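You operate a simulated robot arm through the tools that you are given. There is no shell and no other tool. Be economical: measure what you need, move in short steps, check, and stop when the job is done.

You run a simulated robot arm. Do the job below in one go: nothing can be reset, and whatever is moved stays where it is left.

TASK
Take the clay tapping cup and leave it on the levelling table top.

It is judged by the outcome, as a careful person would: the job done as asked, and still so three seconds after it is handed in. It fails if anything else is knocked over, pushed out of place, dropped, spilled or broken.

THE ROBOT
A 6-joint arm with a two-finger parallel gripper, fixed in place. Base frame: the origin is at the foot of the arm, x ahead of it, y to its left, z up; the work surface is at about z = 780. Lengths are in mm, angles in rad, forces in N, time in s.
With the tool pointing down near the work surface it reaches from about 240 to 640 mm from the base axis. Its first joint turns from -1.152 to 1.152 rad. Payload 2.7 kg.
The tool frame sits at the grasp point between the pads (the TCP): z along the fingers, y along the line on which they close. The tips reach 23 mm beyond it. The gripper opens to 94 mm. The fingers are 38 mm wide and 10 mm thick; the gripper's body (54 by 96 mm) begins 39 mm behind the TCP.
Orientation is told as [roll, pitch, yaw] about the base's x, y, z axes, in that order, counted from this pose: with the fingers straight down and closing along the base's y, the tool's x points along the base's -x, its y along +y and its z along -z.

THE INTERFACE
- The arm moves only by the tool send_rows. Its argument "targets" is a list of rows, each a list of 3 entries, a list of its own where there are three numbers: the gripper command, from -1 (shut) to 1 (fully open), values between in proportion, then the shift along the tool's x, y, z in units of 250 mm (1.0 is 250 mm), then the turn about the tool's z in units of 90 degrees (1.0 is 90 degrees). In form: [[gripper, [dx, dy, dz], yaw], ...]. A call has 1 to 20 rows; each row is the pose to reach, as a shift and turn from the pose commanded when the call began, along the tool's axes at that moment. A call with a number of a shift or a turn outside -1 to 1 is refused whole. A row lasts 0.2 s, in which the tool goes at most 50 mm and 0.15 rad; a call with a longer step from one row to the next is refused whole, and so is a gripper value outside its range. Where a pose cannot be reached the arm comes as near as it can. A force on the tool above 40 N (or 10 N above the force at the start of the call, whichever is more), or a blocked arm, ends the call early, and 0.2 s more pass. Each finger travels about 45 mm/s and halts on what it meets, pressing with about 41 N; the grip force reading is that of the motor and also rises with nothing between the fingers. The clock runs only during rows and for 0.2 s after the last one: add rows that repeat a pose to give the fingers time. The reply holds the time, the measured pose of the TCP, the force on the tool along the base axes, the opening and the grip force, in the units named above and with some noise, and new pictures: "pictures" is both (left out), scene, wrist or none.
- Cameras (640 x 400 px; columns grow to the right, rows downward): "scene" is fixed at [51, -426.8, 1384.7]; the picture's right is [0.92, -0.40, 0.00], its down [-0.29, -0.66, -0.69] and it looks along [0.28, 0.63, -0.72] (base axes); focal length 330 px, centre (320, 200). "wrist" rides on the gripper at [-39, 0, -44] in the tool frame; the picture's right is [0.00, -1.00, 0.00], its down [0.97, 0.00, -0.24] and it looks along [0.24, 0.00, 0.97] (tool axes); focal length 218 px, centre (320, 200). There is no depth. A picture from a camera that has moved, and an enlarged one, comes with that camera's place and axes in the base frame and with its lens.
- zoom(camera, box): a new picture of the part [left, top, right, bottom] of that camera's present view, enlarged. It takes no simulated time.
- job_done(): hands the job in; it is judged then, once.

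Go step by step. Nothing tells you positions but the pictures and the camera data: compare them with the known pose of the tool, close in by small moves and look again before you grip or let go. The budget is 90 turns and 150 pictures, counting those below and the enlarged ones. Unless the task says otherwise, let go and move clear before handing in, and close with one line.

The tools are called by a JSON object that holds its "api" and its "payload". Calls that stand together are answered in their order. send_rows: Moves the arm, as the interface text tells. Its arguments: {"type":"object","properties":{"targets":{"type":"array"},"pictures":{"type":"string","enum":["both","scene","wrist","none"]}},"required":["targets"]} The other tools are called the same way: zoom (camera, box) takes an enlarged picture of a part of a camera's view; job_done () hands the job in.

At the start:

```text
time: 0.0
tcp_pos: [448.1, 4.7, 1034.0]
tcp_rot: [-0.001, 0.001, -0.001]
ft_force: [-0.7, -0.3, -0.4]
width: 94.2
grip_force: 0.1
```

scene: 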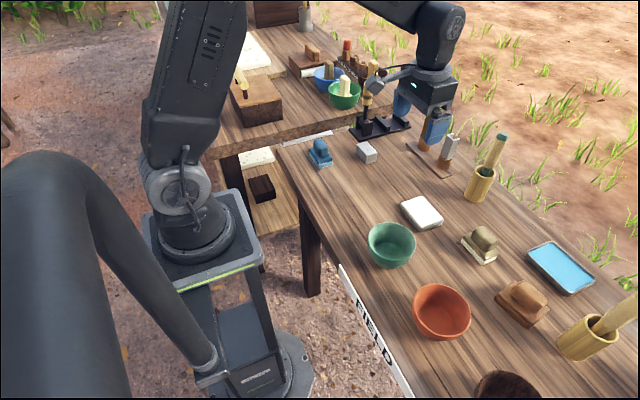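
wrist: 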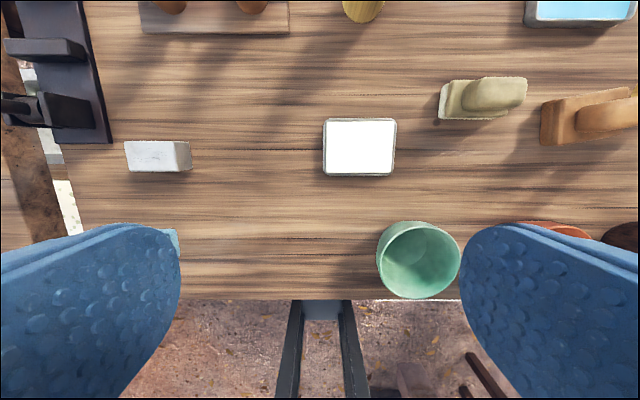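

I see several cups (green, terracotta, dark brown) and several plates and stands. I'll zoom in to tell them apart.

{"api": "zoom", "payload": {"camera": "scene", "box": [340, 180, 640, 400]}}

{"api": "zoom", "payload": {"camera": "scene", "box": [220, 20, 520, 210]}}

```text
1.82 times, centred on (490, 290) of scene
camera zoom: at [51.0, -426.8, 1384.7], right [0.92, -0.4, 0.0], down [-0.29, -0.66, -0.69], along [0.28, 0.63, -0.72], focal length 601 px, centre (11, 36)
```

zoom: 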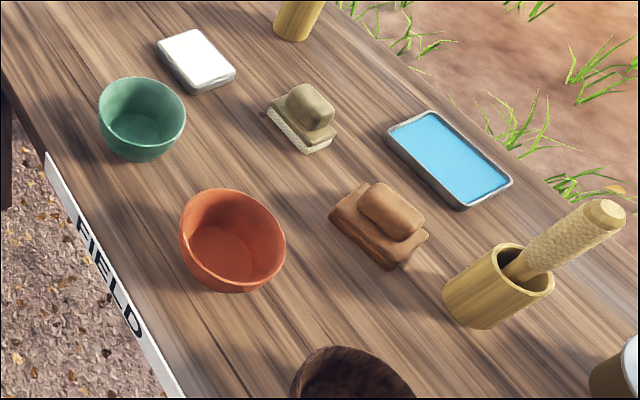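

```text
2.11 times, centred on (370, 115) of scene
camera zoom: at [51.0, -426.8, 1384.7], right [0.92, -0.4, 0.0], down [-0.29, -0.66, -0.69], along [0.28, 0.63, -0.72], focal length 696 px, centre (215, 379)
```

zoom: 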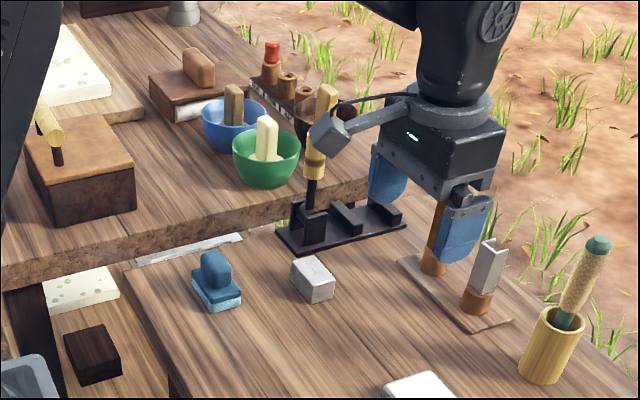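

The terracotta cup is clearly the clay one. I still need to find the levelling table, so I'm looking closer at the candidates.

{"api": "zoom", "payload": {"camera": "wrist", "box": [100, 80, 420, 280]}}

{"api": "zoom", "payload": {"camera": "scene", "box": [200, 100, 360, 210]}}

{"api": "zoom", "payload": {"camera": "scene", "box": [200, 0, 400, 125]}}

```text
2.00 times, centred on (260, 180) of wrist
camera zoom: at [487.1, 4.1, 1076.3], right [0.0, -1.0, 0.0], down [-0.97, 0.0, 0.24], along [-0.24, 0.0, -0.97], focal length 436 px, centre (440, 240)
```

zoom: 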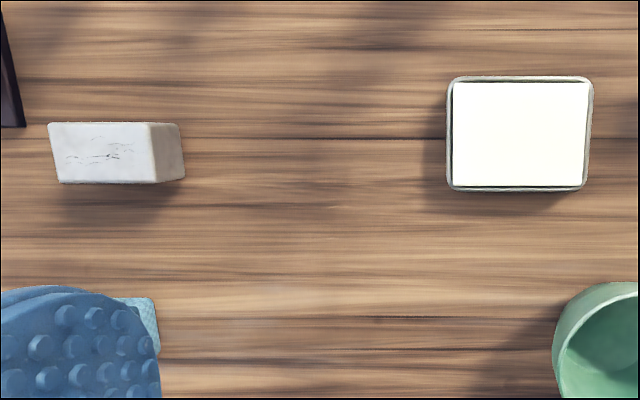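

```text
3.64 times, centred on (280, 155) of scene
camera zoom: at [51.0, -426.8, 1384.7], right [0.92, -0.4, 0.0], down [-0.29, -0.66, -0.69], along [0.28, 0.63, -0.72], focal length 1202 px, centre (466, 364)
```

zoom: 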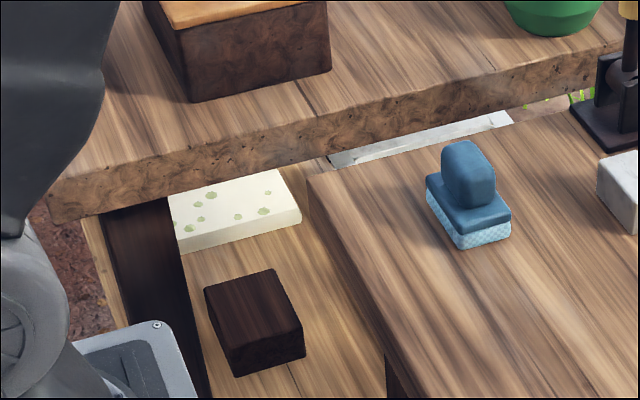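

```text
3.20 times, centred on (300, 62) of scene
camera zoom: at [51.0, -426.8, 1384.7], right [0.92, -0.4, 0.0], down [-0.29, -0.66, -0.69], along [0.28, 0.63, -0.72], focal length 1057 px, centre (384, 640)
```

zoom: 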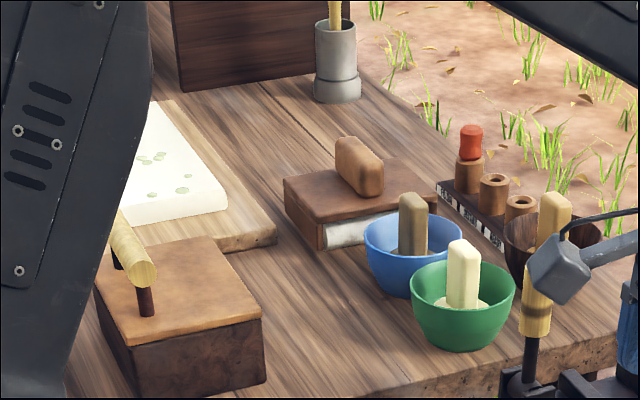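

The cup is around (356, -275). The white-topped slab at about (486, -45) may be the levelling table. I'll move over the cup side to see more before deciding.

{"api": "send_rows", "payload": {"targets": [[1, [0.03, -0.17, 0], 0], [1, [0.07, -0.34, 0], 0], [1, [0.1, -0.51, 0], 0], [1, [0.13, -0.68, 0], 0], [1, [0.17, -0.85, 0], 0], [1, [0.2, -1.0, 0], 0], [1, [0.2, -1.0, 0], 0]]}}

{"api": "zoom", "payload": {"camera": "scene", "box": [330, 120, 480, 220]}}

```text
time: 1.6
tcp_pos: [397.1, -247.0, 1032.3]
tcp_rot: [0.001, -0.001, -0.001]
ft_force: [-0.3, 0.3, -0.8]
width: 94.1
grip_force: 0.0
camera wrist: at [436.3, -247.0, 1076.0], right [0.0, -1.0, 0.0], down [-0.97, 0.0, 0.24], along [-0.24, 0.0, -0.97], focal length 218 px, centre (320, 200)
```

scene: 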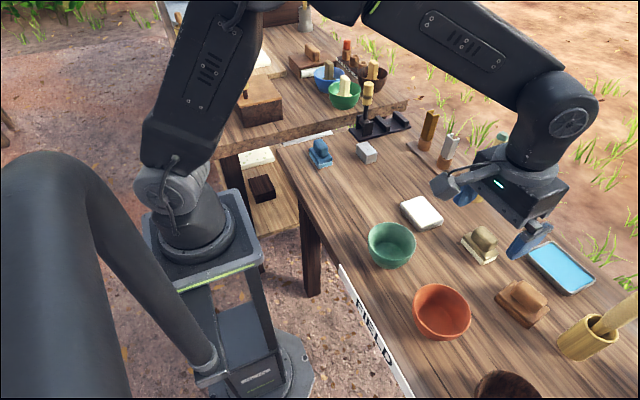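
wrist: 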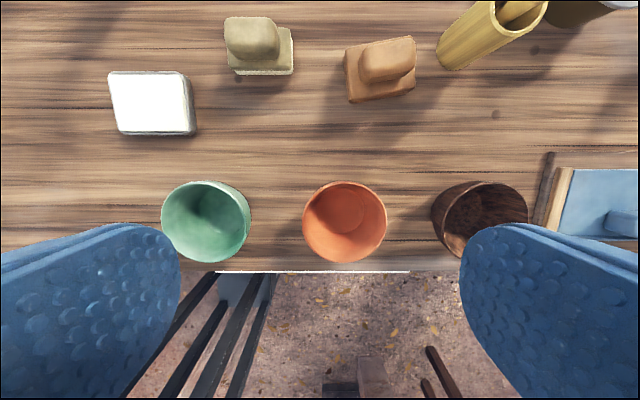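

```text
4.00 times, centred on (405, 170) of scene
camera zoom: at [51.0, -426.8, 1384.7], right [0.92, -0.4, 0.0], down [-0.29, -0.66, -0.69], along [0.28, 0.63, -0.72], focal length 1322 px, centre (-20, 320)
```

zoom: 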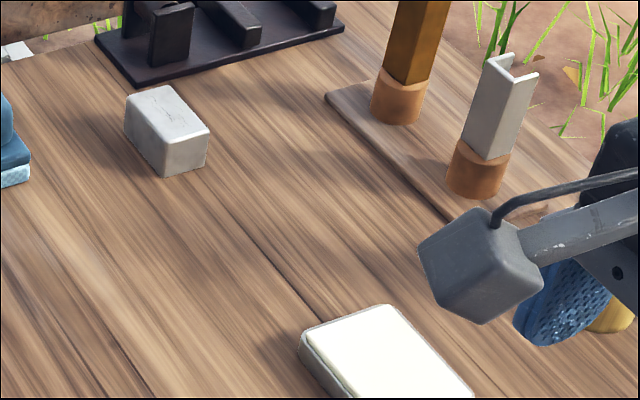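

Three cups: green-glazed, terracotta and coconut. The clay one is the terracotta cup. Something blue lies further toward -y, so I'll look there.

{"api": "send_rows", "payload": {"targets": [[1, [0, -0.18, 0.0], 0], [1, [0, -0.36, 0], 0], [1, [0, -0.54, 0], 0], [1, [0, -0.7, 0], 0], [1, [0, -0.7, 0], 0]], "pictures": "wrist"}}

```text
time: 2.8
tcp_pos: [397.1, -421.6, 1033.7]
tcp_rot: [0.0, -0.002, 0.0]
ft_force: [-0.1, 0.2, 0.1]
width: 94.1
grip_force: 0.1
camera wrist: at [436.6, -421.9, 1076.2], right [0.0, -1.0, 0.0], down [-0.97, 0.0, 0.24], along [-0.24, 0.0, -0.97], focal length 218 px, centre (320, 200)
```

wrist: 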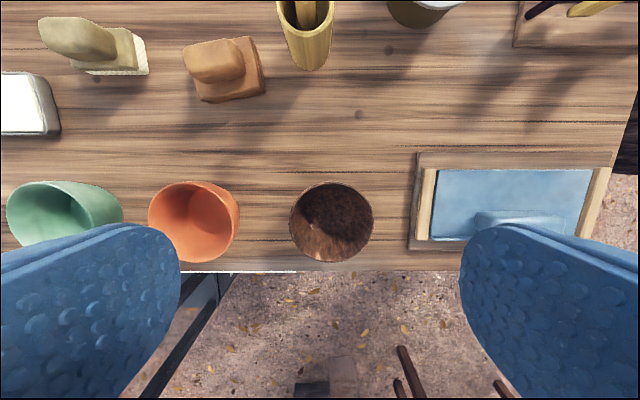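

A wooden frame with a blue item sits further right. I'll inspect it and lift for a wider view.

{"api": "zoom", "payload": {"camera": "wrist", "box": [400, 120, 640, 270]}}

{"api": "send_rows", "payload": {"targets": [[1, [0, 0, -0.18], 0], [1, [0, 0, -0.36], 0], [1, [0, 0, -0.5], 0], [1, [0, 0, -0.5], 0]], "pictures": "wrist"}}

```text
2.67 times, centred on (520, 195) of wrist
camera zoom: at [436.6, -421.9, 1076.2], right [0.0, -1.0, 0.0], down [-0.97, 0.0, 0.24], along [-0.24, 0.0, -0.97], focal length 582 px, centre (-213, 213)
```

zoom: 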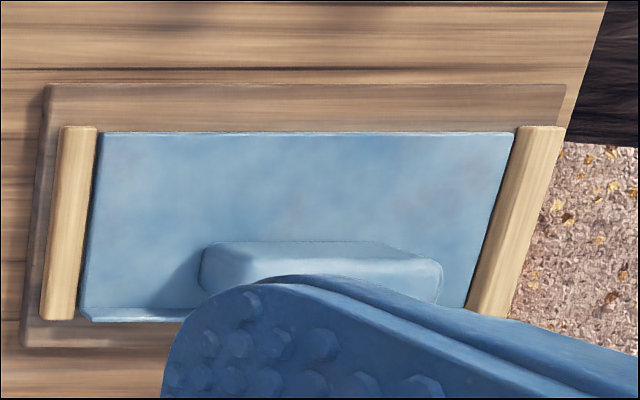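

```text
time: 3.8
tcp_pos: [397.6, -421.4, 1157.7]
tcp_rot: [0.0, -0.001, -0.001]
ft_force: [-0.1, 0.4, 0.8]
width: 94.0
grip_force: 0.1
camera wrist: at [436.8, -421.3, 1201.3], right [0.0, -1.0, 0.0], down [-0.97, 0.0, 0.24], along [-0.24, 0.0, -0.97], focal length 218 px, centre (320, 200)
```

wrist: 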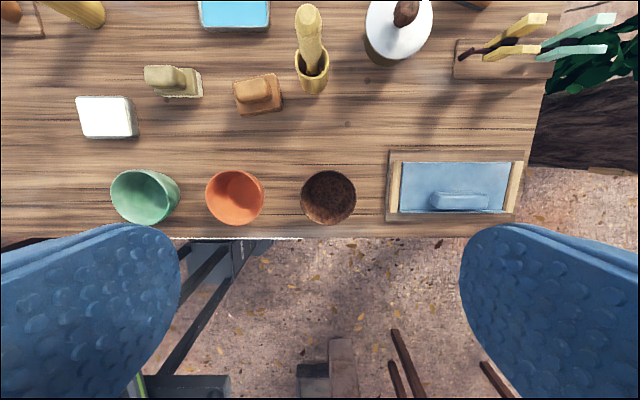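

The clay cup is clear, but the target isn't. The raised table on the left (+y) may be labelled, so I'll fly there high up and look.

{"api": "send_rows", "payload": {"targets": [[1, [0, 0.19, 0], 0], [1, [0, 0.38, 0], 0], [1, [0, 0.57, 0], 0], [1, [0, 0.76, 0], 0], [1, [0, 0.95, 0], 0], [1, [0, 1.0, 0], 0]], "pictures": "none"}}

{"api": "send_rows", "payload": {"targets": [[1, [0, 0.19, 0], 0], [1, [0, 0.38, 0], 0], [1, [0, 0.57, 0], 0], [1, [0, 0.76, 0], 0], [1, [0, 0.95, 0], 0], [1, [0, 1.0, 0], 0]], "pictures": "none"}}

{"api": "send_rows", "payload": {"targets": [[1, [0, 0.19, 0], 0], [1, [0, 0.38, 0], 0], [1, [0, 0.57, 0], 0], [1, [0, 0.7, 0], 0], [1, [0, 0.7, 0], 0]]}}

```text
time: 5.2
tcp_pos: [397.0, -171.6, 1158.1]
tcp_rot: [0.001, 0.002, 0.0]
ft_force: [0.2, 0.4, -0.6]
width: 93.9
grip_force: 0.1
```

```text
time: 6.6
tcp_pos: [397.8, 79.0, 1158.6]
tcp_rot: [-0.002, 0.001, -0.002]
ft_force: [0.0, -0.4, 0.1]
width: 94.1
grip_force: 0.3
```

```text
time: 7.8
tcp_pos: [398.4, 255.1, 1159.0]
tcp_rot: [0.001, -0.001, -0.002]
ft_force: [0.5, -0.6, -0.7]
width: 94.1
grip_force: 0.1
camera wrist: at [436.9, 255.4, 1202.5], right [0.0, -1.0, 0.0], down [-0.97, 0.0, 0.24], along [-0.24, 0.0, -0.97], focal length 218 px, centre (320, 200)
```

scene: 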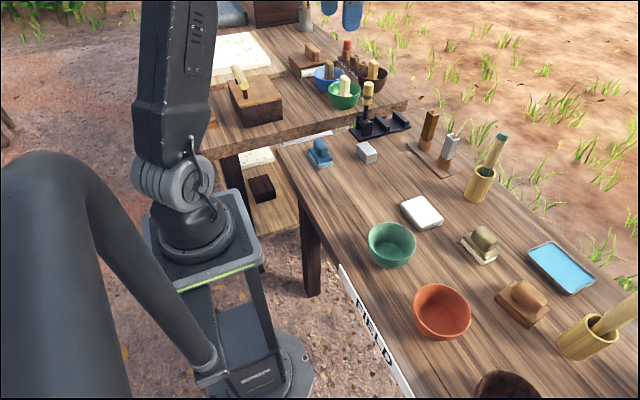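
wrist: 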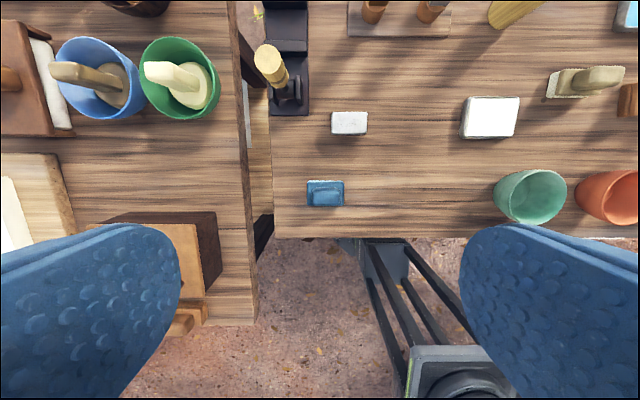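

A raised second table stands to the left with other items on it. I'll move further over it and turn the camera to look toward +x and its front edges for labels.

{"api": "send_rows", "payload": {"targets": [[1, [0.1, 0.15, 0], 0], [1, [0.2, 0.3, 0], 0], [1, [0.3, 0.45, 0], 0], [1, [0.35, 0.55, 0], 0], [1, [0.35, 0.55, 0], 0]]}}

{"api": "send_rows", "payload": {"targets": [[1, [0, 0, 0], 0.09], [1, [0, 0, 0], 0.18], [1, [0, 0, 0], 0.27], [1, [0, 0, 0], 0.36], [1, [0, 0, 0], 0.45], [1, [0, 0, 0], 0.54], [1, [0, 0, 0], 0.63], [1, [0, 0, 0], 0.72], [1, [0, 0, 0], 0.81], [1, [0, 0, 0], 0.9], [1, [0, 0, 0], 0.99], [1, [0, 0, 0], 0.99]], "pictures": "wrist"}}

```text
time: 9.0
tcp_pos: [312.1, 391.8, 1156.7]
tcp_rot: [0.001, 0.0, -0.001]
ft_force: [-0.3, 0.8, 0.1]
width: 94.1
grip_force: 0.1
camera wrist: at [350.0, 392.4, 1200.5], right [0.0, -1.0, 0.0], down [-0.97, 0.0, 0.24], along [-0.24, 0.0, -0.97], focal length 218 px, centre (320, 200)
```

scene: 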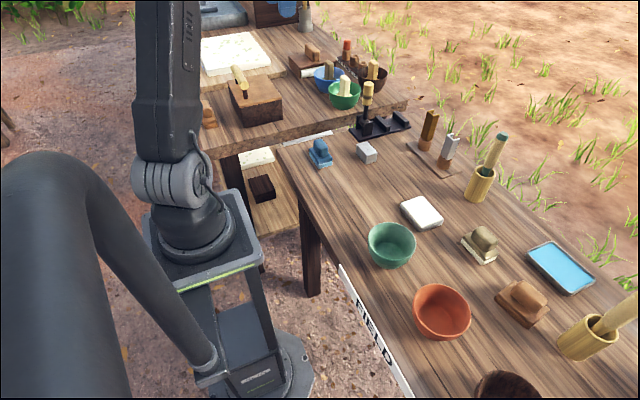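
wrist: 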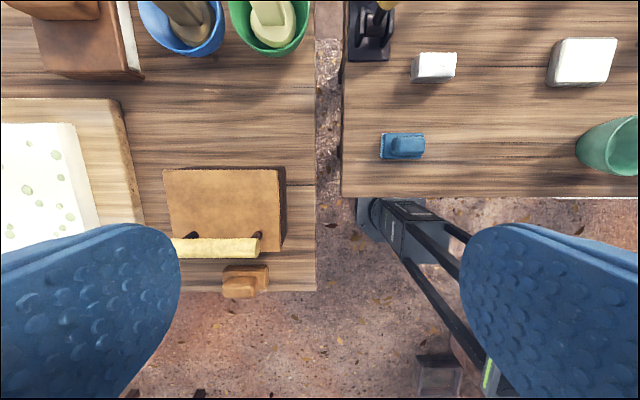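

```text
time: 11.6
tcp_pos: [311.2, 391.3, 1157.3]
tcp_rot: [0.0, 0.001, -1.557]
ft_force: [-0.7, -0.1, 0.0]
width: 94.0
grip_force: 0.0
camera wrist: at [311.3, 352.5, 1201.3], right [-1.0, -0.01, 0.0], down [-0.01, 0.97, 0.24], along [0.0, 0.24, -0.97], focal length 218 px, centre (320, 200)
```

wrist: 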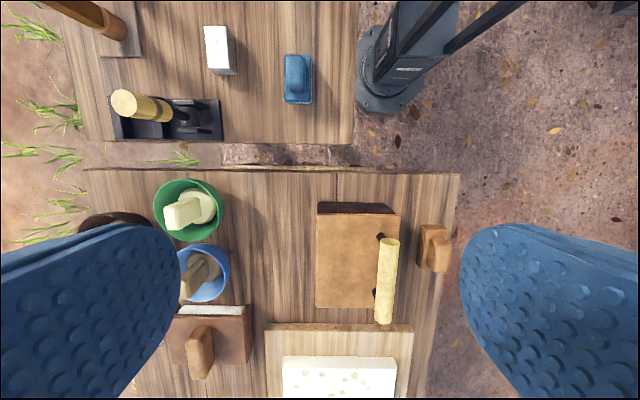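

Now I'll turn on to look toward +x.

{"api": "send_rows", "payload": {"targets": [[1, [0, 0, 0], 0.09], [1, [0, 0, 0], 0.18], [1, [0, 0, 0], 0.27], [1, [0, 0, 0], 0.36], [1, [0, 0, 0], 0.45], [1, [0, 0, 0], 0.54], [1, [0, 0, 0], 0.63], [1, [0, 0, 0], 0.72], [1, [0, 0, 0], 0.81], [1, [0, 0, 0], 0.9], [1, [0, 0, 0], 0.99], [1, [0, 0, 0], 0.99]]}}

```text
time: 14.2
tcp_pos: [398.9, 79.8, 1038.3]
tcp_rot: [-0.165, 0.032, -2.869]
ft_force: [-0.4, -0.5, -0.3]
width: 93.6
grip_force: 0.0
out of reach, approached as far as the arm can: row 4, 5, 6, 7, 8, 9, 10, 11, 12
camera wrist: at [362.3, 61.3, 1078.6], right [-0.27, 0.95, 0.16], down [0.94, 0.22, 0.27], along [0.22, 0.23, -0.95], focal length 218 px, centre (320, 200)
```

scene: 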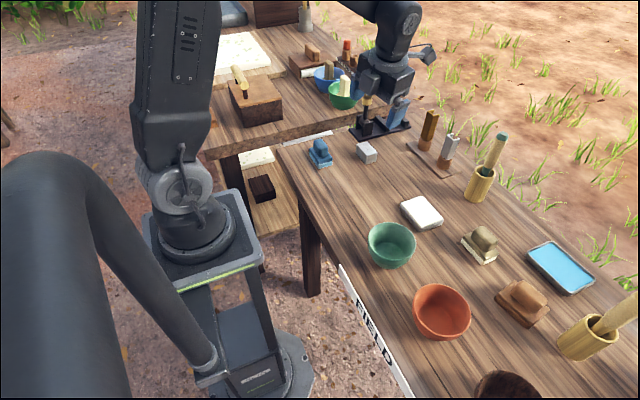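
wrist: 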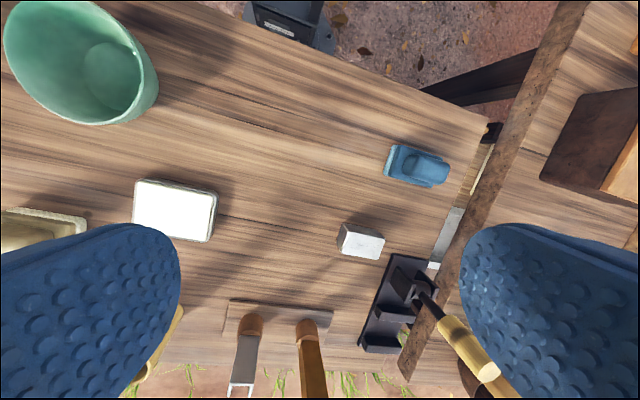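

The turn ran out of joint travel and dragged the pose. I'll undo it, and use the wrist zoom to check the strip between tables first.

{"api": "zoom", "payload": {"camera": "wrist", "box": [380, 80, 640, 280]}}

{"api": "send_rows", "payload": {"targets": [[1, [0, 0, 0], -0.09], [1, [0, 0, 0], -0.18], [1, [0, 0, 0], -0.27], [1, [0, 0, 0], -0.36], [1, [0, 0, 0], -0.45], [1, [0, 0, 0], -0.54], [1, [0, 0, 0], -0.63], [1, [0, 0, 0], -0.72], [1, [0, 0, 0], -0.81], [1, [0, 0, 0], -0.9], [1, [0, 0, 0], -0.99], [1, [0, 0, 0], -0.99], [1, [0, 0, 0], -0.99]]}}

```text
2.00 times, centred on (510, 180) of wrist
camera zoom: at [362.3, 61.3, 1078.6], right [-0.27, 0.95, 0.16], down [0.94, 0.22, 0.27], along [0.22, 0.23, -0.95], focal length 436 px, centre (-60, 240)
```

zoom: 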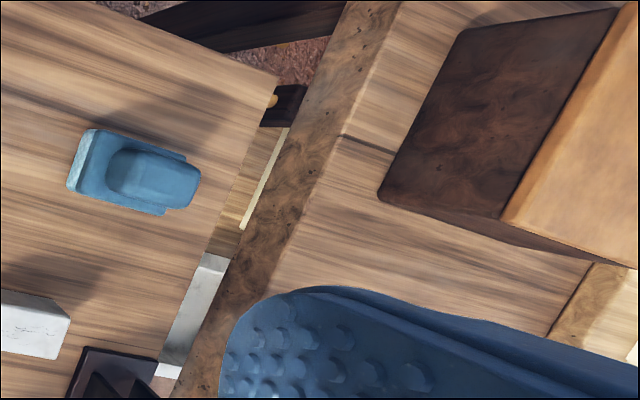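

```text
time: 17.0
tcp_pos: [395.4, 78.4, 1041.8]
tcp_rot: [0.031, 0.165, -1.303]
ft_force: [-0.1, 0.5, 1.1]
width: 94.1
grip_force: 0.1
camera wrist: at [406.5, 33.3, 1076.7], right [-0.97, -0.26, -0.03], down [-0.25, 0.88, 0.4], along [-0.07, 0.39, -0.92], focal length 218 px, centre (320, 200)
```

scene: 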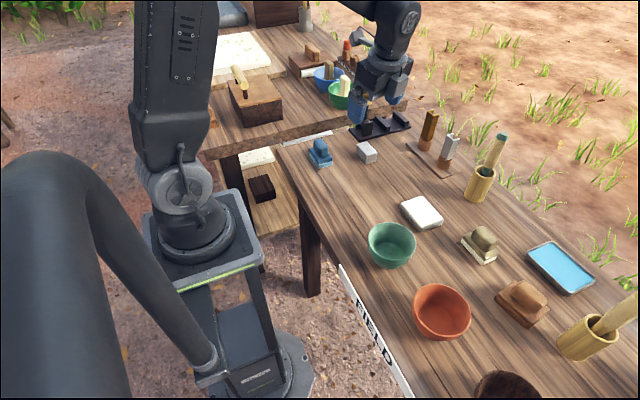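
wrist: 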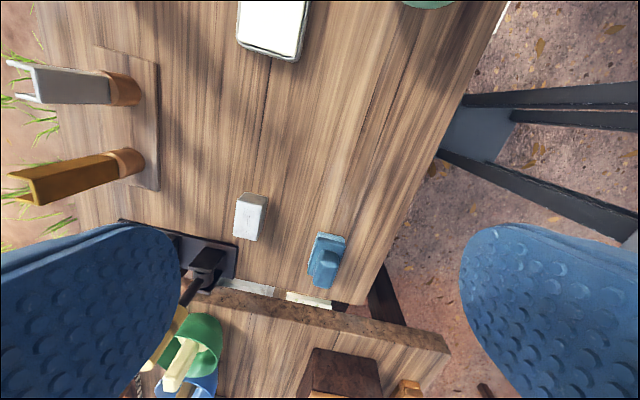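

The arm came back tilted about 10° (leaning in the y direction); I'll keep that in mind. I'll zoom on the left table's edges to look for a label.

{"api": "zoom", "payload": {"camera": "scene", "box": [190, 0, 350, 100]}}

{"api": "zoom", "payload": {"camera": "scene", "box": [190, 90, 350, 240]}}

{"api": "zoom", "payload": {"camera": "wrist", "box": [190, 240, 350, 340]}}

{"api": "zoom", "payload": {"camera": "scene", "box": [380, 170, 500, 270]}}

```text
4.00 times, centred on (270, 50) of scene
camera zoom: at [51.0, -426.8, 1384.7], right [0.92, -0.4, 0.0], down [-0.29, -0.66, -0.69], along [0.28, 0.63, -0.72], focal length 1322 px, centre (520, 800)
```

zoom: 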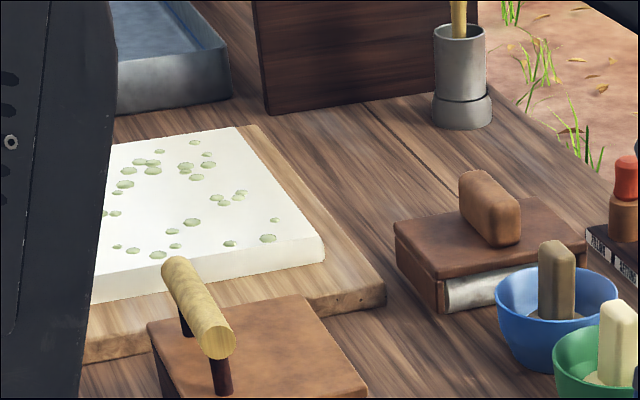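

```text
2.67 times, centred on (270, 165) of scene
camera zoom: at [51.0, -426.8, 1384.7], right [0.92, -0.4, 0.0], down [-0.29, -0.66, -0.69], along [0.28, 0.63, -0.72], focal length 881 px, centre (453, 293)
```

zoom: 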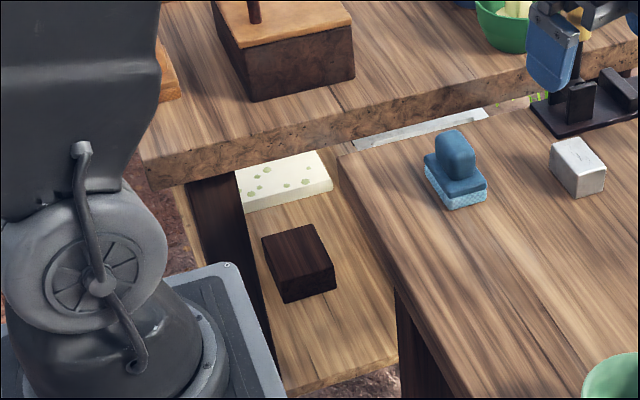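

```text
4.00 times, centred on (270, 290) of wrist
camera zoom: at [406.5, 33.3, 1076.7], right [-0.97, -0.26, -0.03], down [-0.25, 0.88, 0.4], along [-0.07, 0.39, -0.92], focal length 873 px, centre (520, -160)
```

zoom: 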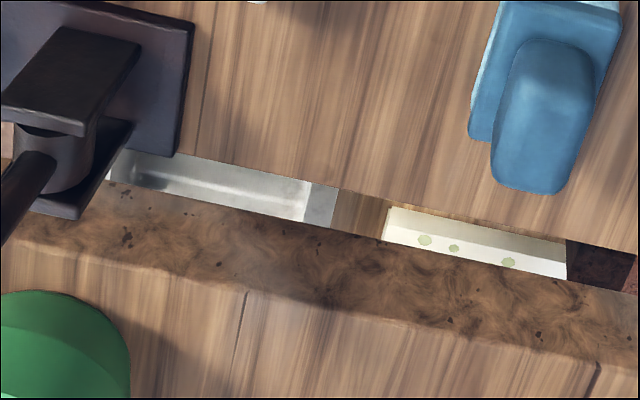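

```text
4.00 times, centred on (440, 220) of scene
camera zoom: at [51.0, -426.8, 1384.7], right [0.92, -0.4, 0.0], down [-0.29, -0.66, -0.69], along [0.28, 0.63, -0.72], focal length 1322 px, centre (-160, 120)
```

zoom: 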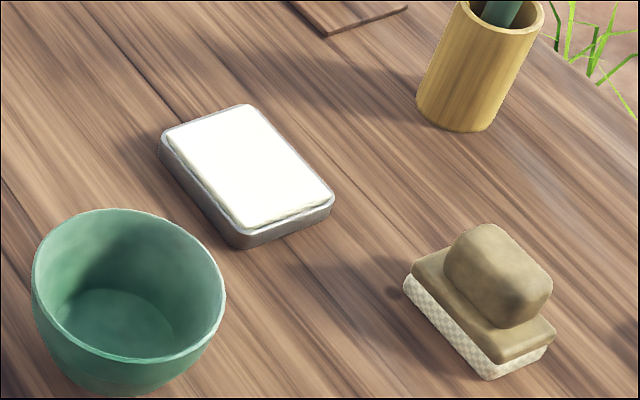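

The white slab is a filled metal tray, so it isn't a table. The raised left table, which has a top and a lower shelf, best fits "levelling table top". I'll turn back to yaw 0, keeping the tilt (it suits the sloped cup wall on its -y side), while moving up.

{"api": "send_rows", "payload": {"targets": [[1, [0, 0, -0.1], -0.09], [1, [0, 0, -0.2], -0.18], [1, [0, 0, -0.3], -0.27], [1, [0, 0, -0.3], -0.36], [1, [0, 0, -0.3], -0.45], [1, [0, 0, -0.3], -0.54], [1, [0, 0, -0.3], -0.63], [1, [0, 0, -0.3], -0.72], [1, [0, 0, -0.3], -0.8], [1, [0, 0, -0.3], -0.832], [1, [0, 0, -0.3], -0.832]], "pictures": "wrist"}}

```text
time: 19.4
tcp_pos: [396.2, 65.2, 1114.9]
tcp_rot: [0.168, 0.013, 0.0]
ft_force: [-0.7, 0.9, 0.4]
width: 94.3
grip_force: 0.0
camera wrist: at [436.4, 57.3, 1156.4], right [0.0, -0.99, -0.17], down [-0.97, -0.04, 0.25], along [-0.25, 0.16, -0.95], focal length 218 px, centre (320, 200)
```

wrist: 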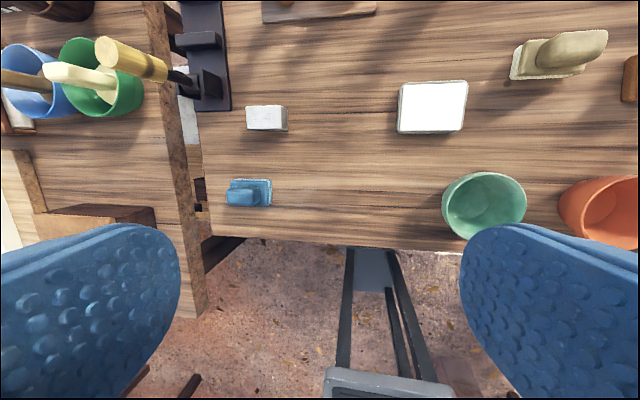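

Yaw is straight again. Now back over the clay cup.

{"api": "send_rows", "payload": {"targets": [[0.2, [0, -0.18, -0.03], 0], [0.2, [0.02, -0.36, -0.06], 0], [0.2, [0.04, -0.54, -0.09], 0], [0.2, [0.06, -0.72, -0.12], 0], [0.2, [0.08, -0.9, -0.15], 0], [0.2, [0.1, -0.986, -0.167], 0]], "pictures": "none"}}

{"api": "send_rows", "payload": {"targets": [[0.2, [0, -0.12, 0.1], 0], [0.2, [0, -0.24, 0.2], 0], [0.2, [0, -0.36, 0.28], 0], [0.2, [0, -0.44, 0.32], 0], [0.2, [0, -0.44, 0.32], 0]]}}

```text
time: 20.8
tcp_pos: [372.0, -186.3, 1114.7]
tcp_rot: [0.168, 0.015, 0.001]
ft_force: [-1.0, -0.4, -0.7]
width: 56.5
grip_force: 0.1
```

```text
time: 22.0
tcp_pos: [370.5, -282.0, 1018.7]
tcp_rot: [0.167, 0.014, -0.001]
ft_force: [0.8, 0.2, 1.0]
width: 56.5
grip_force: 0.1
camera wrist: at [409.4, -288.4, 1059.7], right [0.0, -0.99, -0.17], down [-0.97, -0.04, 0.25], along [-0.25, 0.16, -0.95], focal length 218 px, centre (320, 200)
```

scene: 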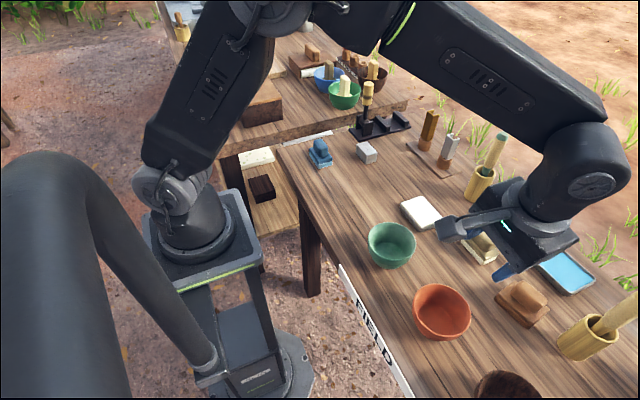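
wrist: 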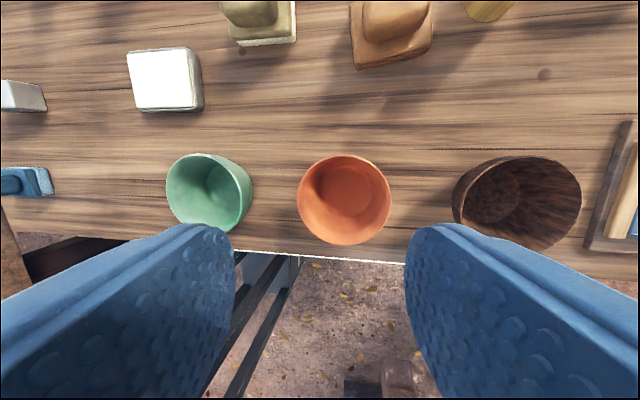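

The clay cup's rim centre is at about (351.5, -276.5, 838), with a radius of about 48. It's too wide to span, so I'll pinch the -y wall with one finger inside. First I'll hover above that wall.

{"api": "send_rows", "payload": {"targets": [[0.1, [0.02, -0.07, 0.15], 0], [0.1, [0.04, -0.14, 0.3], 0], [0.1, [0.06, -0.2, 0.43], 0], [0.1, [0.068, -0.239, 0.522], 0], [0.1, [0.068, -0.239, 0.522], 0]]}}

```text
time: 23.2
tcp_pos: [351.2, -317.4, 879.0]
tcp_rot: [0.168, 0.015, -0.003]
ft_force: [0.9, 0.5, -0.6]
width: 51.7
grip_force: 0.0
camera wrist: at [390.1, -324.3, 921.2], right [0.0, -0.99, -0.17], down [-0.97, -0.04, 0.25], along [-0.25, 0.16, -0.95], focal length 218 px, centre (320, 200)
```

scene: 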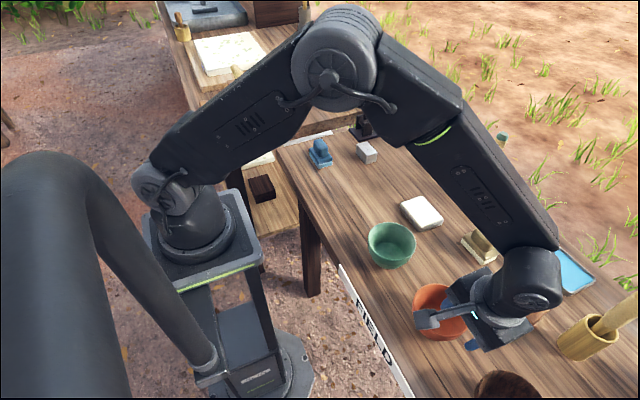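
wrist: 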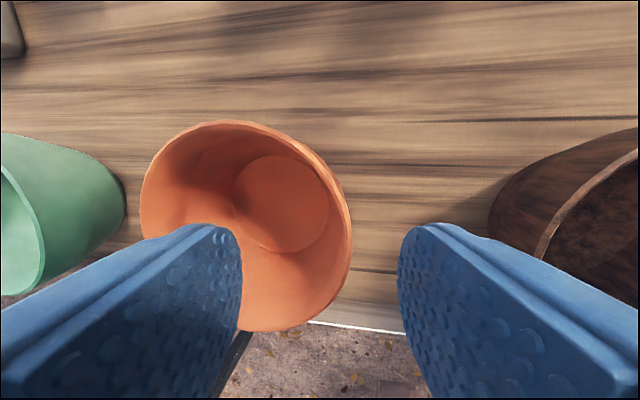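

The wall lies about 9 mm off the finger midplane toward the right finger. I'll correct this while descending so the fingers straddle the wall.

{"api": "send_rows", "payload": {"targets": [[0.1, [-0.01, -0.03, 0.0], 0], [0.1, [-0.01, -0.041, 0.07], 0], [0.1, [-0.01, -0.041, 0.14], 0], [0.1, [-0.01, -0.041, 0.194], 0], [0.1, [-0.01, -0.041, 0.194], 0]]}}

```text
time: 24.4
tcp_pos: [352.4, -319.7, 828.8]
tcp_rot: [0.167, 0.011, 0.001]
ft_force: [0.1, -0.6, -0.9]
width: 51.7
grip_force: 0.0
camera wrist: at [392.6, -326.5, 871.4], right [0.0, -0.99, -0.17], down [-0.97, -0.04, 0.25], along [-0.25, 0.16, -0.95], focal length 218 px, centre (320, 200)
```

scene: 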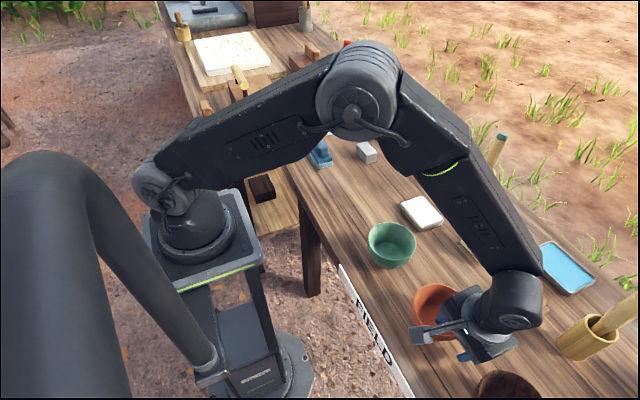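
wrist: 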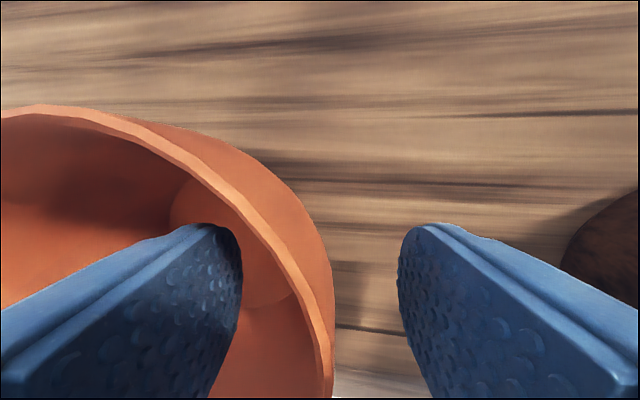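

The fingers straddle the wall cleanly. Closing now.

{"api": "send_rows", "payload": {"targets": [[-0.3, [0, 0, 0], 0], [-0.6, [0, 0, 0], 0], [-1, [0, 0, 0], 0], [-1, [0, 0, 0], 0], [-1, [0, 0, 0], 0], [-1, [0, 0, 0], 0]]}}

```text
time: 25.8
tcp_pos: [353.5, -320.0, 830.3]
tcp_rot: [0.167, 0.013, -0.001]
ft_force: [-1.3, 3.2, 9.4]
width: 12.6
grip_force: 40.8
camera wrist: at [392.6, -326.5, 872.2], right [0.0, -0.99, -0.17], down [-0.97, -0.04, 0.25], along [-0.25, 0.16, -0.95], focal length 218 px, centre (320, 200)
```

scene: 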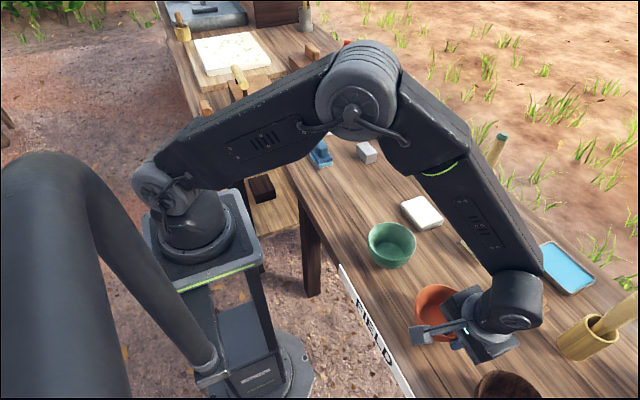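
wrist: 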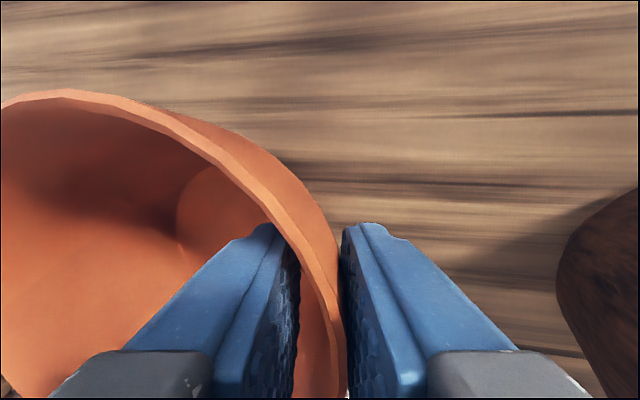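

The grip is on at 41 N. I'll lift a little and check.

{"api": "send_rows", "payload": {"targets": [[-1, [0, 0.0134, -0.079], 0], [-1, [0, 0.0267, -0.158], 0], [-1, [0, 0.053, -0.316], 0], [-1, [0, 0.053, -0.316], 0]]}}

{"api": "zoom", "payload": {"camera": "scene", "box": [380, 220, 540, 340]}}

```text
time: 26.8
tcp_pos: [356.2, -319.7, 911.2]
tcp_rot: [0.167, 0.015, -0.002]
ft_force: [-1.2, 0.1, -0.1]
width: 12.1
grip_force: 41.0
camera wrist: at [394.4, -327.2, 952.3], right [0.0, -0.99, -0.17], down [-0.97, -0.04, 0.25], along [-0.25, 0.16, -0.95], focal length 218 px, centre (320, 200)
```

scene: 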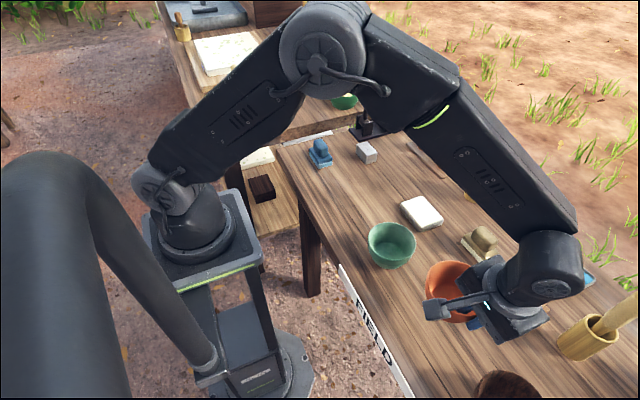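
wrist: 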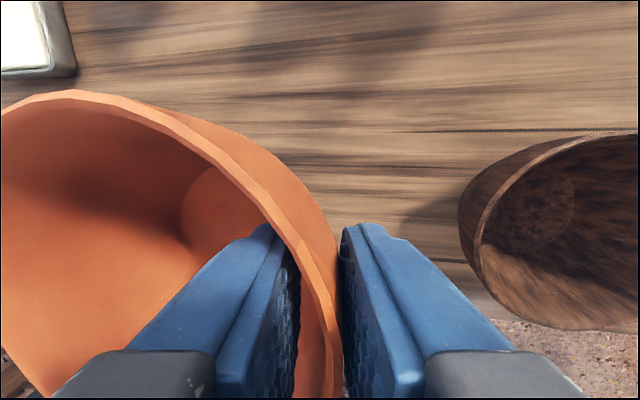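

```text
3.33 times, centred on (460, 280) of scene
camera zoom: at [51.0, -426.8, 1384.7], right [0.92, -0.4, 0.0], down [-0.29, -0.66, -0.69], along [0.28, 0.63, -0.72], focal length 1102 px, centre (-147, -67)
```

zoom: 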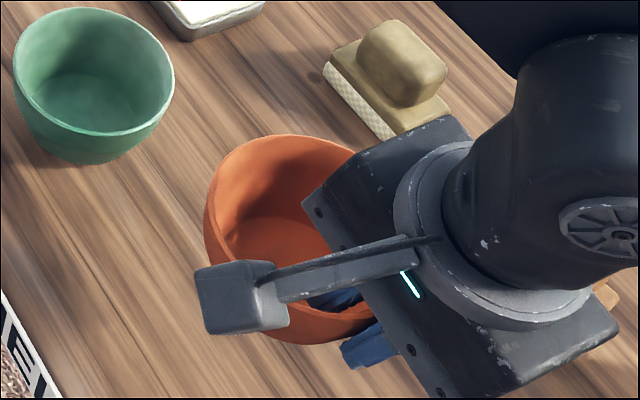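

The cup is held. I'll lift high, then carry it in +y toward the raised table.

{"api": "send_rows", "payload": {"targets": [[-1, [0, 0.025, -0.148], 0], [-1, [0, 0.05, -0.296], 0], [-1, [0, 0.075, -0.444], 0], [-1, [0, 0.1, -0.592], 0], [-1, [0, 0.1, -0.592], 0]], "pictures": "none"}}

{"api": "send_rows", "payload": {"targets": [[-1, [-0.01, 0.14, 0.0234], 0], [-1, [-0.02, 0.28, 0.0468], 0], [-1, [-0.03, 0.42, 0.07], 0], [-1, [-0.04, 0.56, 0.0936], 0], [-1, [-0.05, 0.7, 0.117], 0], [-1, [-0.06, 0.84, 0.14], 0], [-1, [-0.07, 0.98, 0.164], 0]], "pictures": "none"}}

{"api": "send_rows", "payload": {"targets": [[-1, [-0.01, 0.14, 0.0234], 0], [-1, [-0.02, 0.28, 0.0468], 0], [-1, [-0.03, 0.42, 0.07], 0], [-1, [-0.04, 0.56, 0.0936], 0], [-1, [-0.05, 0.7, 0.117], 0], [-1, [-0.06, 0.84, 0.14], 0], [-1, [-0.07, 0.98, 0.164], 0]]}}

```text
time: 28.0
tcp_pos: [355.5, -321.1, 1060.0]
tcp_rot: [0.166, 0.013, -0.002]
ft_force: [0.8, -0.4, -0.6]
width: 12.1
grip_force: 41.7
```

```text
time: 29.6
tcp_pos: [373.7, -70.6, 1059.8]
tcp_rot: [0.167, 0.013, -0.003]
ft_force: [0.0, -0.3, -1.5]
width: 11.9
grip_force: 40.9
```

```text
time: 31.2
tcp_pos: [390.7, 177.9, 1059.9]
tcp_rot: [0.169, 0.013, -0.002]
ft_force: [-0.3, -0.2, -1.6]
width: 11.9
grip_force: 41.4
camera wrist: at [430.2, 170.9, 1101.7], right [0.0, -0.99, -0.17], down [-0.97, -0.04, 0.25], along [-0.25, 0.16, -0.95], focal length 218 px, centre (320, 200)
```

scene: 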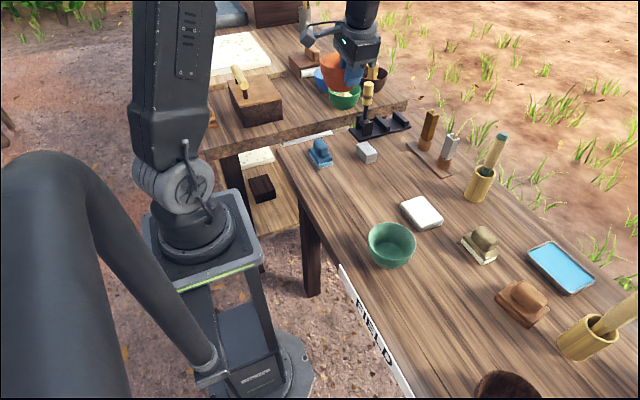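
wrist: 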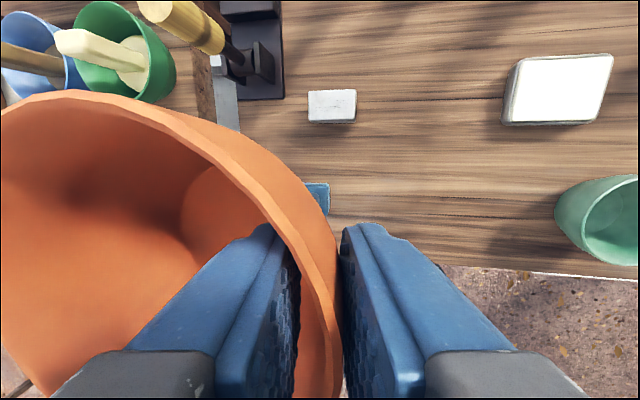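

The cup travels fine. I'll put it on the free patch of the raised table around (395, 460), between the box and the green bowl. First I'll hover above it.

{"api": "send_rows", "payload": {"targets": [[-1, [0, 0.14, 0.0234], 0], [-1, [0, 0.28, 0.0468], 0], [-1, [-0.01, 0.42, 0.07], 0], [-1, [-0.01, 0.56, 0.0936], 0], [-1, [-0.02, 0.7, 0.117], 0], [-1, [-0.02, 0.84, 0.14], 0], [-1, [-0.02, 0.943, 0.16], 0], [-1, [-0.02, 0.943, 0.16], 0]]}}

```text
time: 33.0
tcp_pos: [396.5, 417.6, 1060.6]
tcp_rot: [0.168, 0.014, -0.002]
ft_force: [-0.3, 0.7, -1.7]
width: 11.9
grip_force: 40.9
camera wrist: at [436.2, 409.5, 1102.7], right [0.0, -0.99, -0.17], down [-0.97, -0.04, 0.25], along [-0.25, 0.16, -0.95], focal length 218 px, centre (320, 200)
```

scene: 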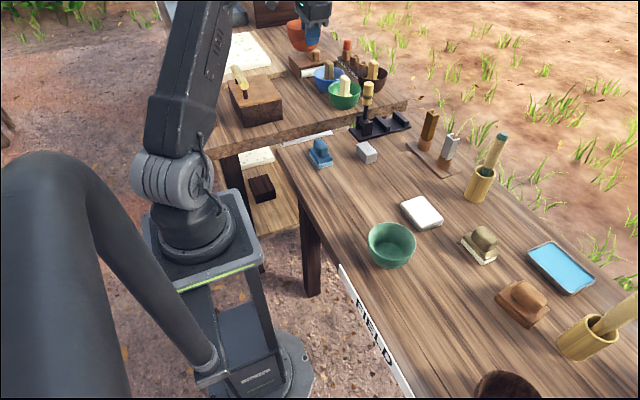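
wrist: 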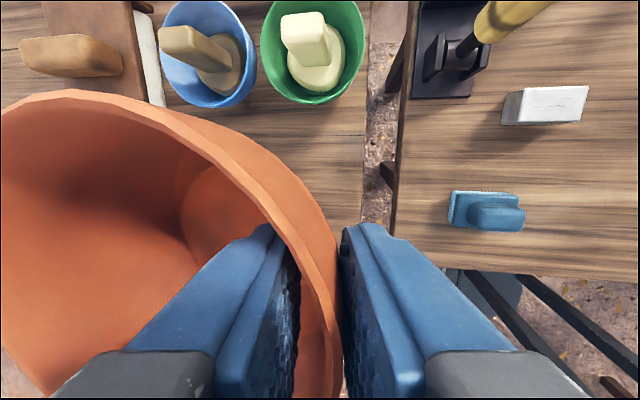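

The table edge is at y≈403 and the green bowl at (530, 461), so the patch under the cup is clear. Descending to just above.

{"api": "send_rows", "payload": {"targets": [[-1, [0, -0.025, 0.15], 0], [-1, [0, -0.051, 0.3], 0], [-1, [0, -0.076, 0.45], 0], [-1, [-0.01, -0.102, 0.6], 0], [-1, [-0.01, -0.119, 0.7], 0], [-1, [-0.01, -0.119, 0.7], 0]]}}

{"api": "zoom", "payload": {"camera": "scene", "box": [220, 20, 380, 140]}}

```text
time: 34.4
tcp_pos: [396.3, 414.2, 882.8]
tcp_rot: [0.167, 0.013, -0.003]
ft_force: [0.6, 0.4, -1.9]
width: 12.2
grip_force: 41.3
camera wrist: at [436.0, 407.9, 924.4], right [0.0, -0.99, -0.17], down [-0.97, -0.04, 0.25], along [-0.25, 0.16, -0.95], focal length 218 px, centre (320, 200)
```

scene: 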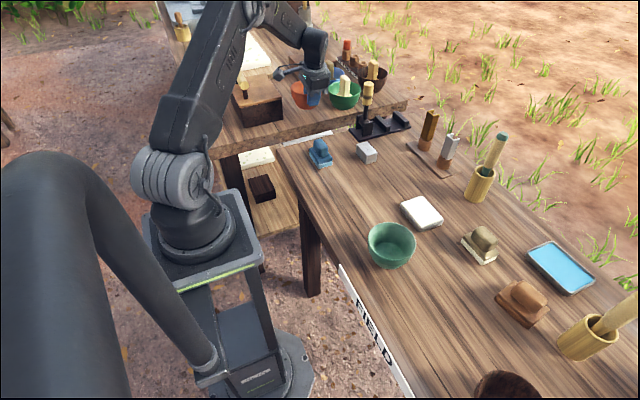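
wrist: 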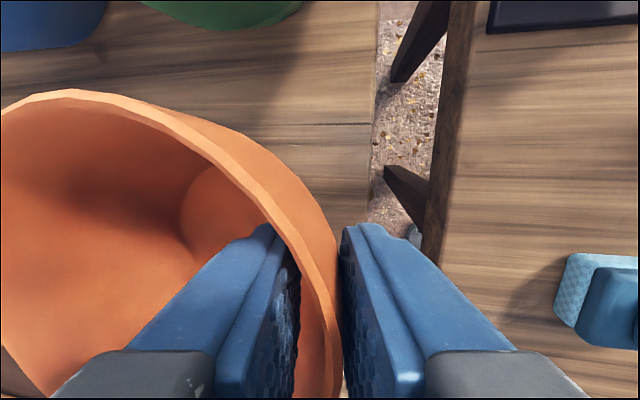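

```text
3.33 times, centred on (300, 80) of scene
camera zoom: at [51.0, -426.8, 1384.7], right [0.92, -0.4, 0.0], down [-0.29, -0.66, -0.69], along [0.28, 0.63, -0.72], focal length 1102 px, centre (387, 600)
```

zoom: 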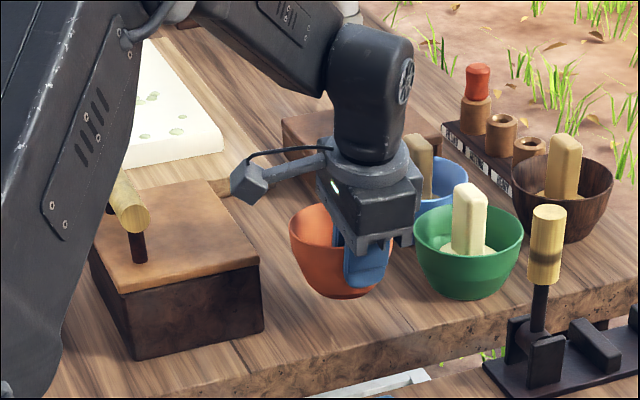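

The cup is just above the table. I'll shift slightly away from the box and go down part way, then check the clearance of the small grey box on the wrist.

{"api": "send_rows", "payload": {"targets": [[-1, [-0.034, 0, 0], 0], [-1, [-0.034, -0.007, 0.04], 0], [-1, [-0.034, -0.012, 0.073], 0], [-1, [-0.034, -0.012, 0.073], 0]], "pictures": "none"}}

{"api": "zoom", "payload": {"camera": "scene", "box": [245, 50, 365, 125]}}

```text
time: 35.4
tcp_pos: [404.2, 416.6, 864.4]
tcp_rot: [0.168, 0.012, -0.001]
ft_force: [0.1, 0.0, -2.2]
width: 12.0
grip_force: 40.7
```

```text
5.33 times, centred on (305, 88) of scene
camera zoom: at [51.0, -426.8, 1384.7], right [0.92, -0.4, 0.0], down [-0.29, -0.66, -0.69], along [0.28, 0.63, -0.72], focal length 1762 px, centre (400, 800)
```

zoom: 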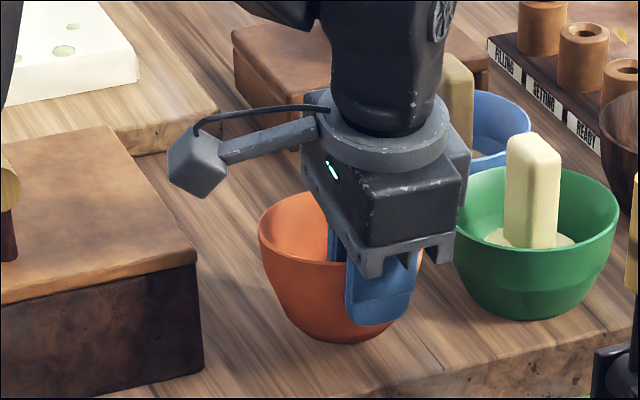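

Clearance looks good. I'll lower gently to contact.

{"api": "send_rows", "payload": {"targets": [[-1, [0, -0.002, 0.012], 0], [-1, [0, -0.004, 0.024], 0], [-1, [0, -0.006, 0.036], 0], [-1, [0, -0.0065, 0.04], 0]], "pictures": "none"}}

{"api": "zoom", "payload": {"camera": "scene", "box": [245, 50, 365, 125]}}

{"api": "zoom", "payload": {"camera": "scene", "box": [300, 30, 396, 90]}}

```text
time: 36.4
tcp_pos: [404.6, 416.4, 853.5]
tcp_rot: [0.168, 0.015, -0.002]
ft_force: [-0.2, 1.1, -1.2]
width: 12.1
grip_force: 41.0
```

```text
5.33 times, centred on (305, 88) of scene
camera zoom: at [51.0, -426.8, 1384.7], right [0.92, -0.4, 0.0], down [-0.29, -0.66, -0.69], along [0.28, 0.63, -0.72], focal length 1762 px, centre (400, 800)
```

zoom: 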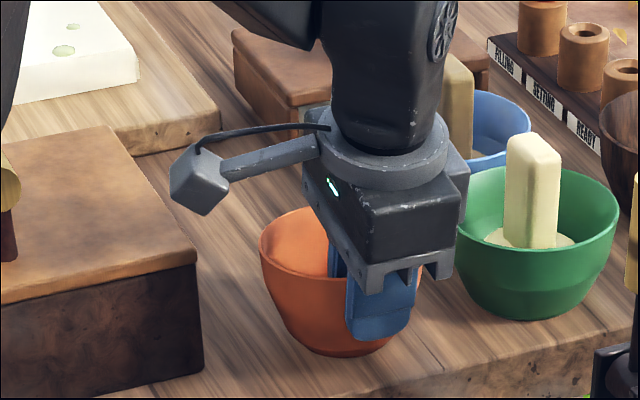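

```text
6.67 times, centred on (348, 60) of scene
camera zoom: at [51.0, -426.8, 1384.7], right [0.92, -0.4, 0.0], down [-0.29, -0.66, -0.69], along [0.28, 0.63, -0.72], focal length 2203 px, centre (133, 1133)
```

zoom: 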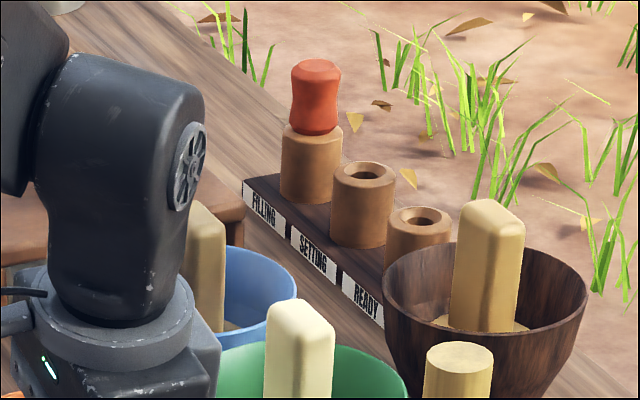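

No contact yet; lowering further in tiny steps.

{"api": "send_rows", "payload": {"targets": [[-1, [0, -0.0013, 0.008], 0], [-1, [0, -0.0026, 0.016], 0], [-1, [0, -0.004, 0.024], 0], [-1, [0, -0.0045, 0.028], 0]], "pictures": "none"}}

{"api": "zoom", "payload": {"camera": "scene", "box": [245, 50, 365, 125]}}

```text
time: 37.4
tcp_pos: [407.0, 417.1, 850.0]
tcp_rot: [0.172, 0.008, -0.002]
ft_force: [-2.5, -8.4, 27.3]
width: 12.8
grip_force: 41.2
```

```text
5.33 times, centred on (305, 88) of scene
camera zoom: at [50.6, -427.4, 1384.5], right [0.92, -0.4, 0.0], down [-0.29, -0.66, -0.69], along [0.28, 0.63, -0.72], focal length 1762 px, centre (400, 800)
```

zoom: 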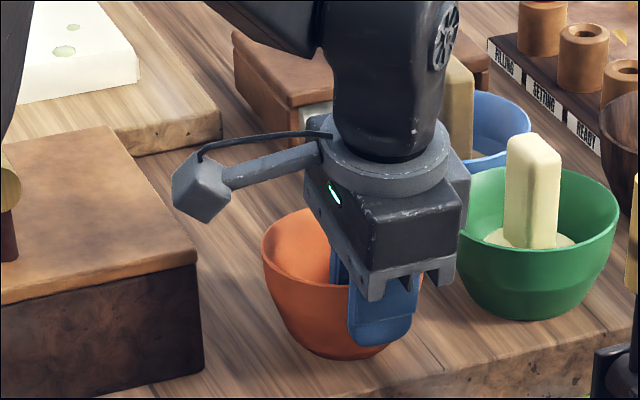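

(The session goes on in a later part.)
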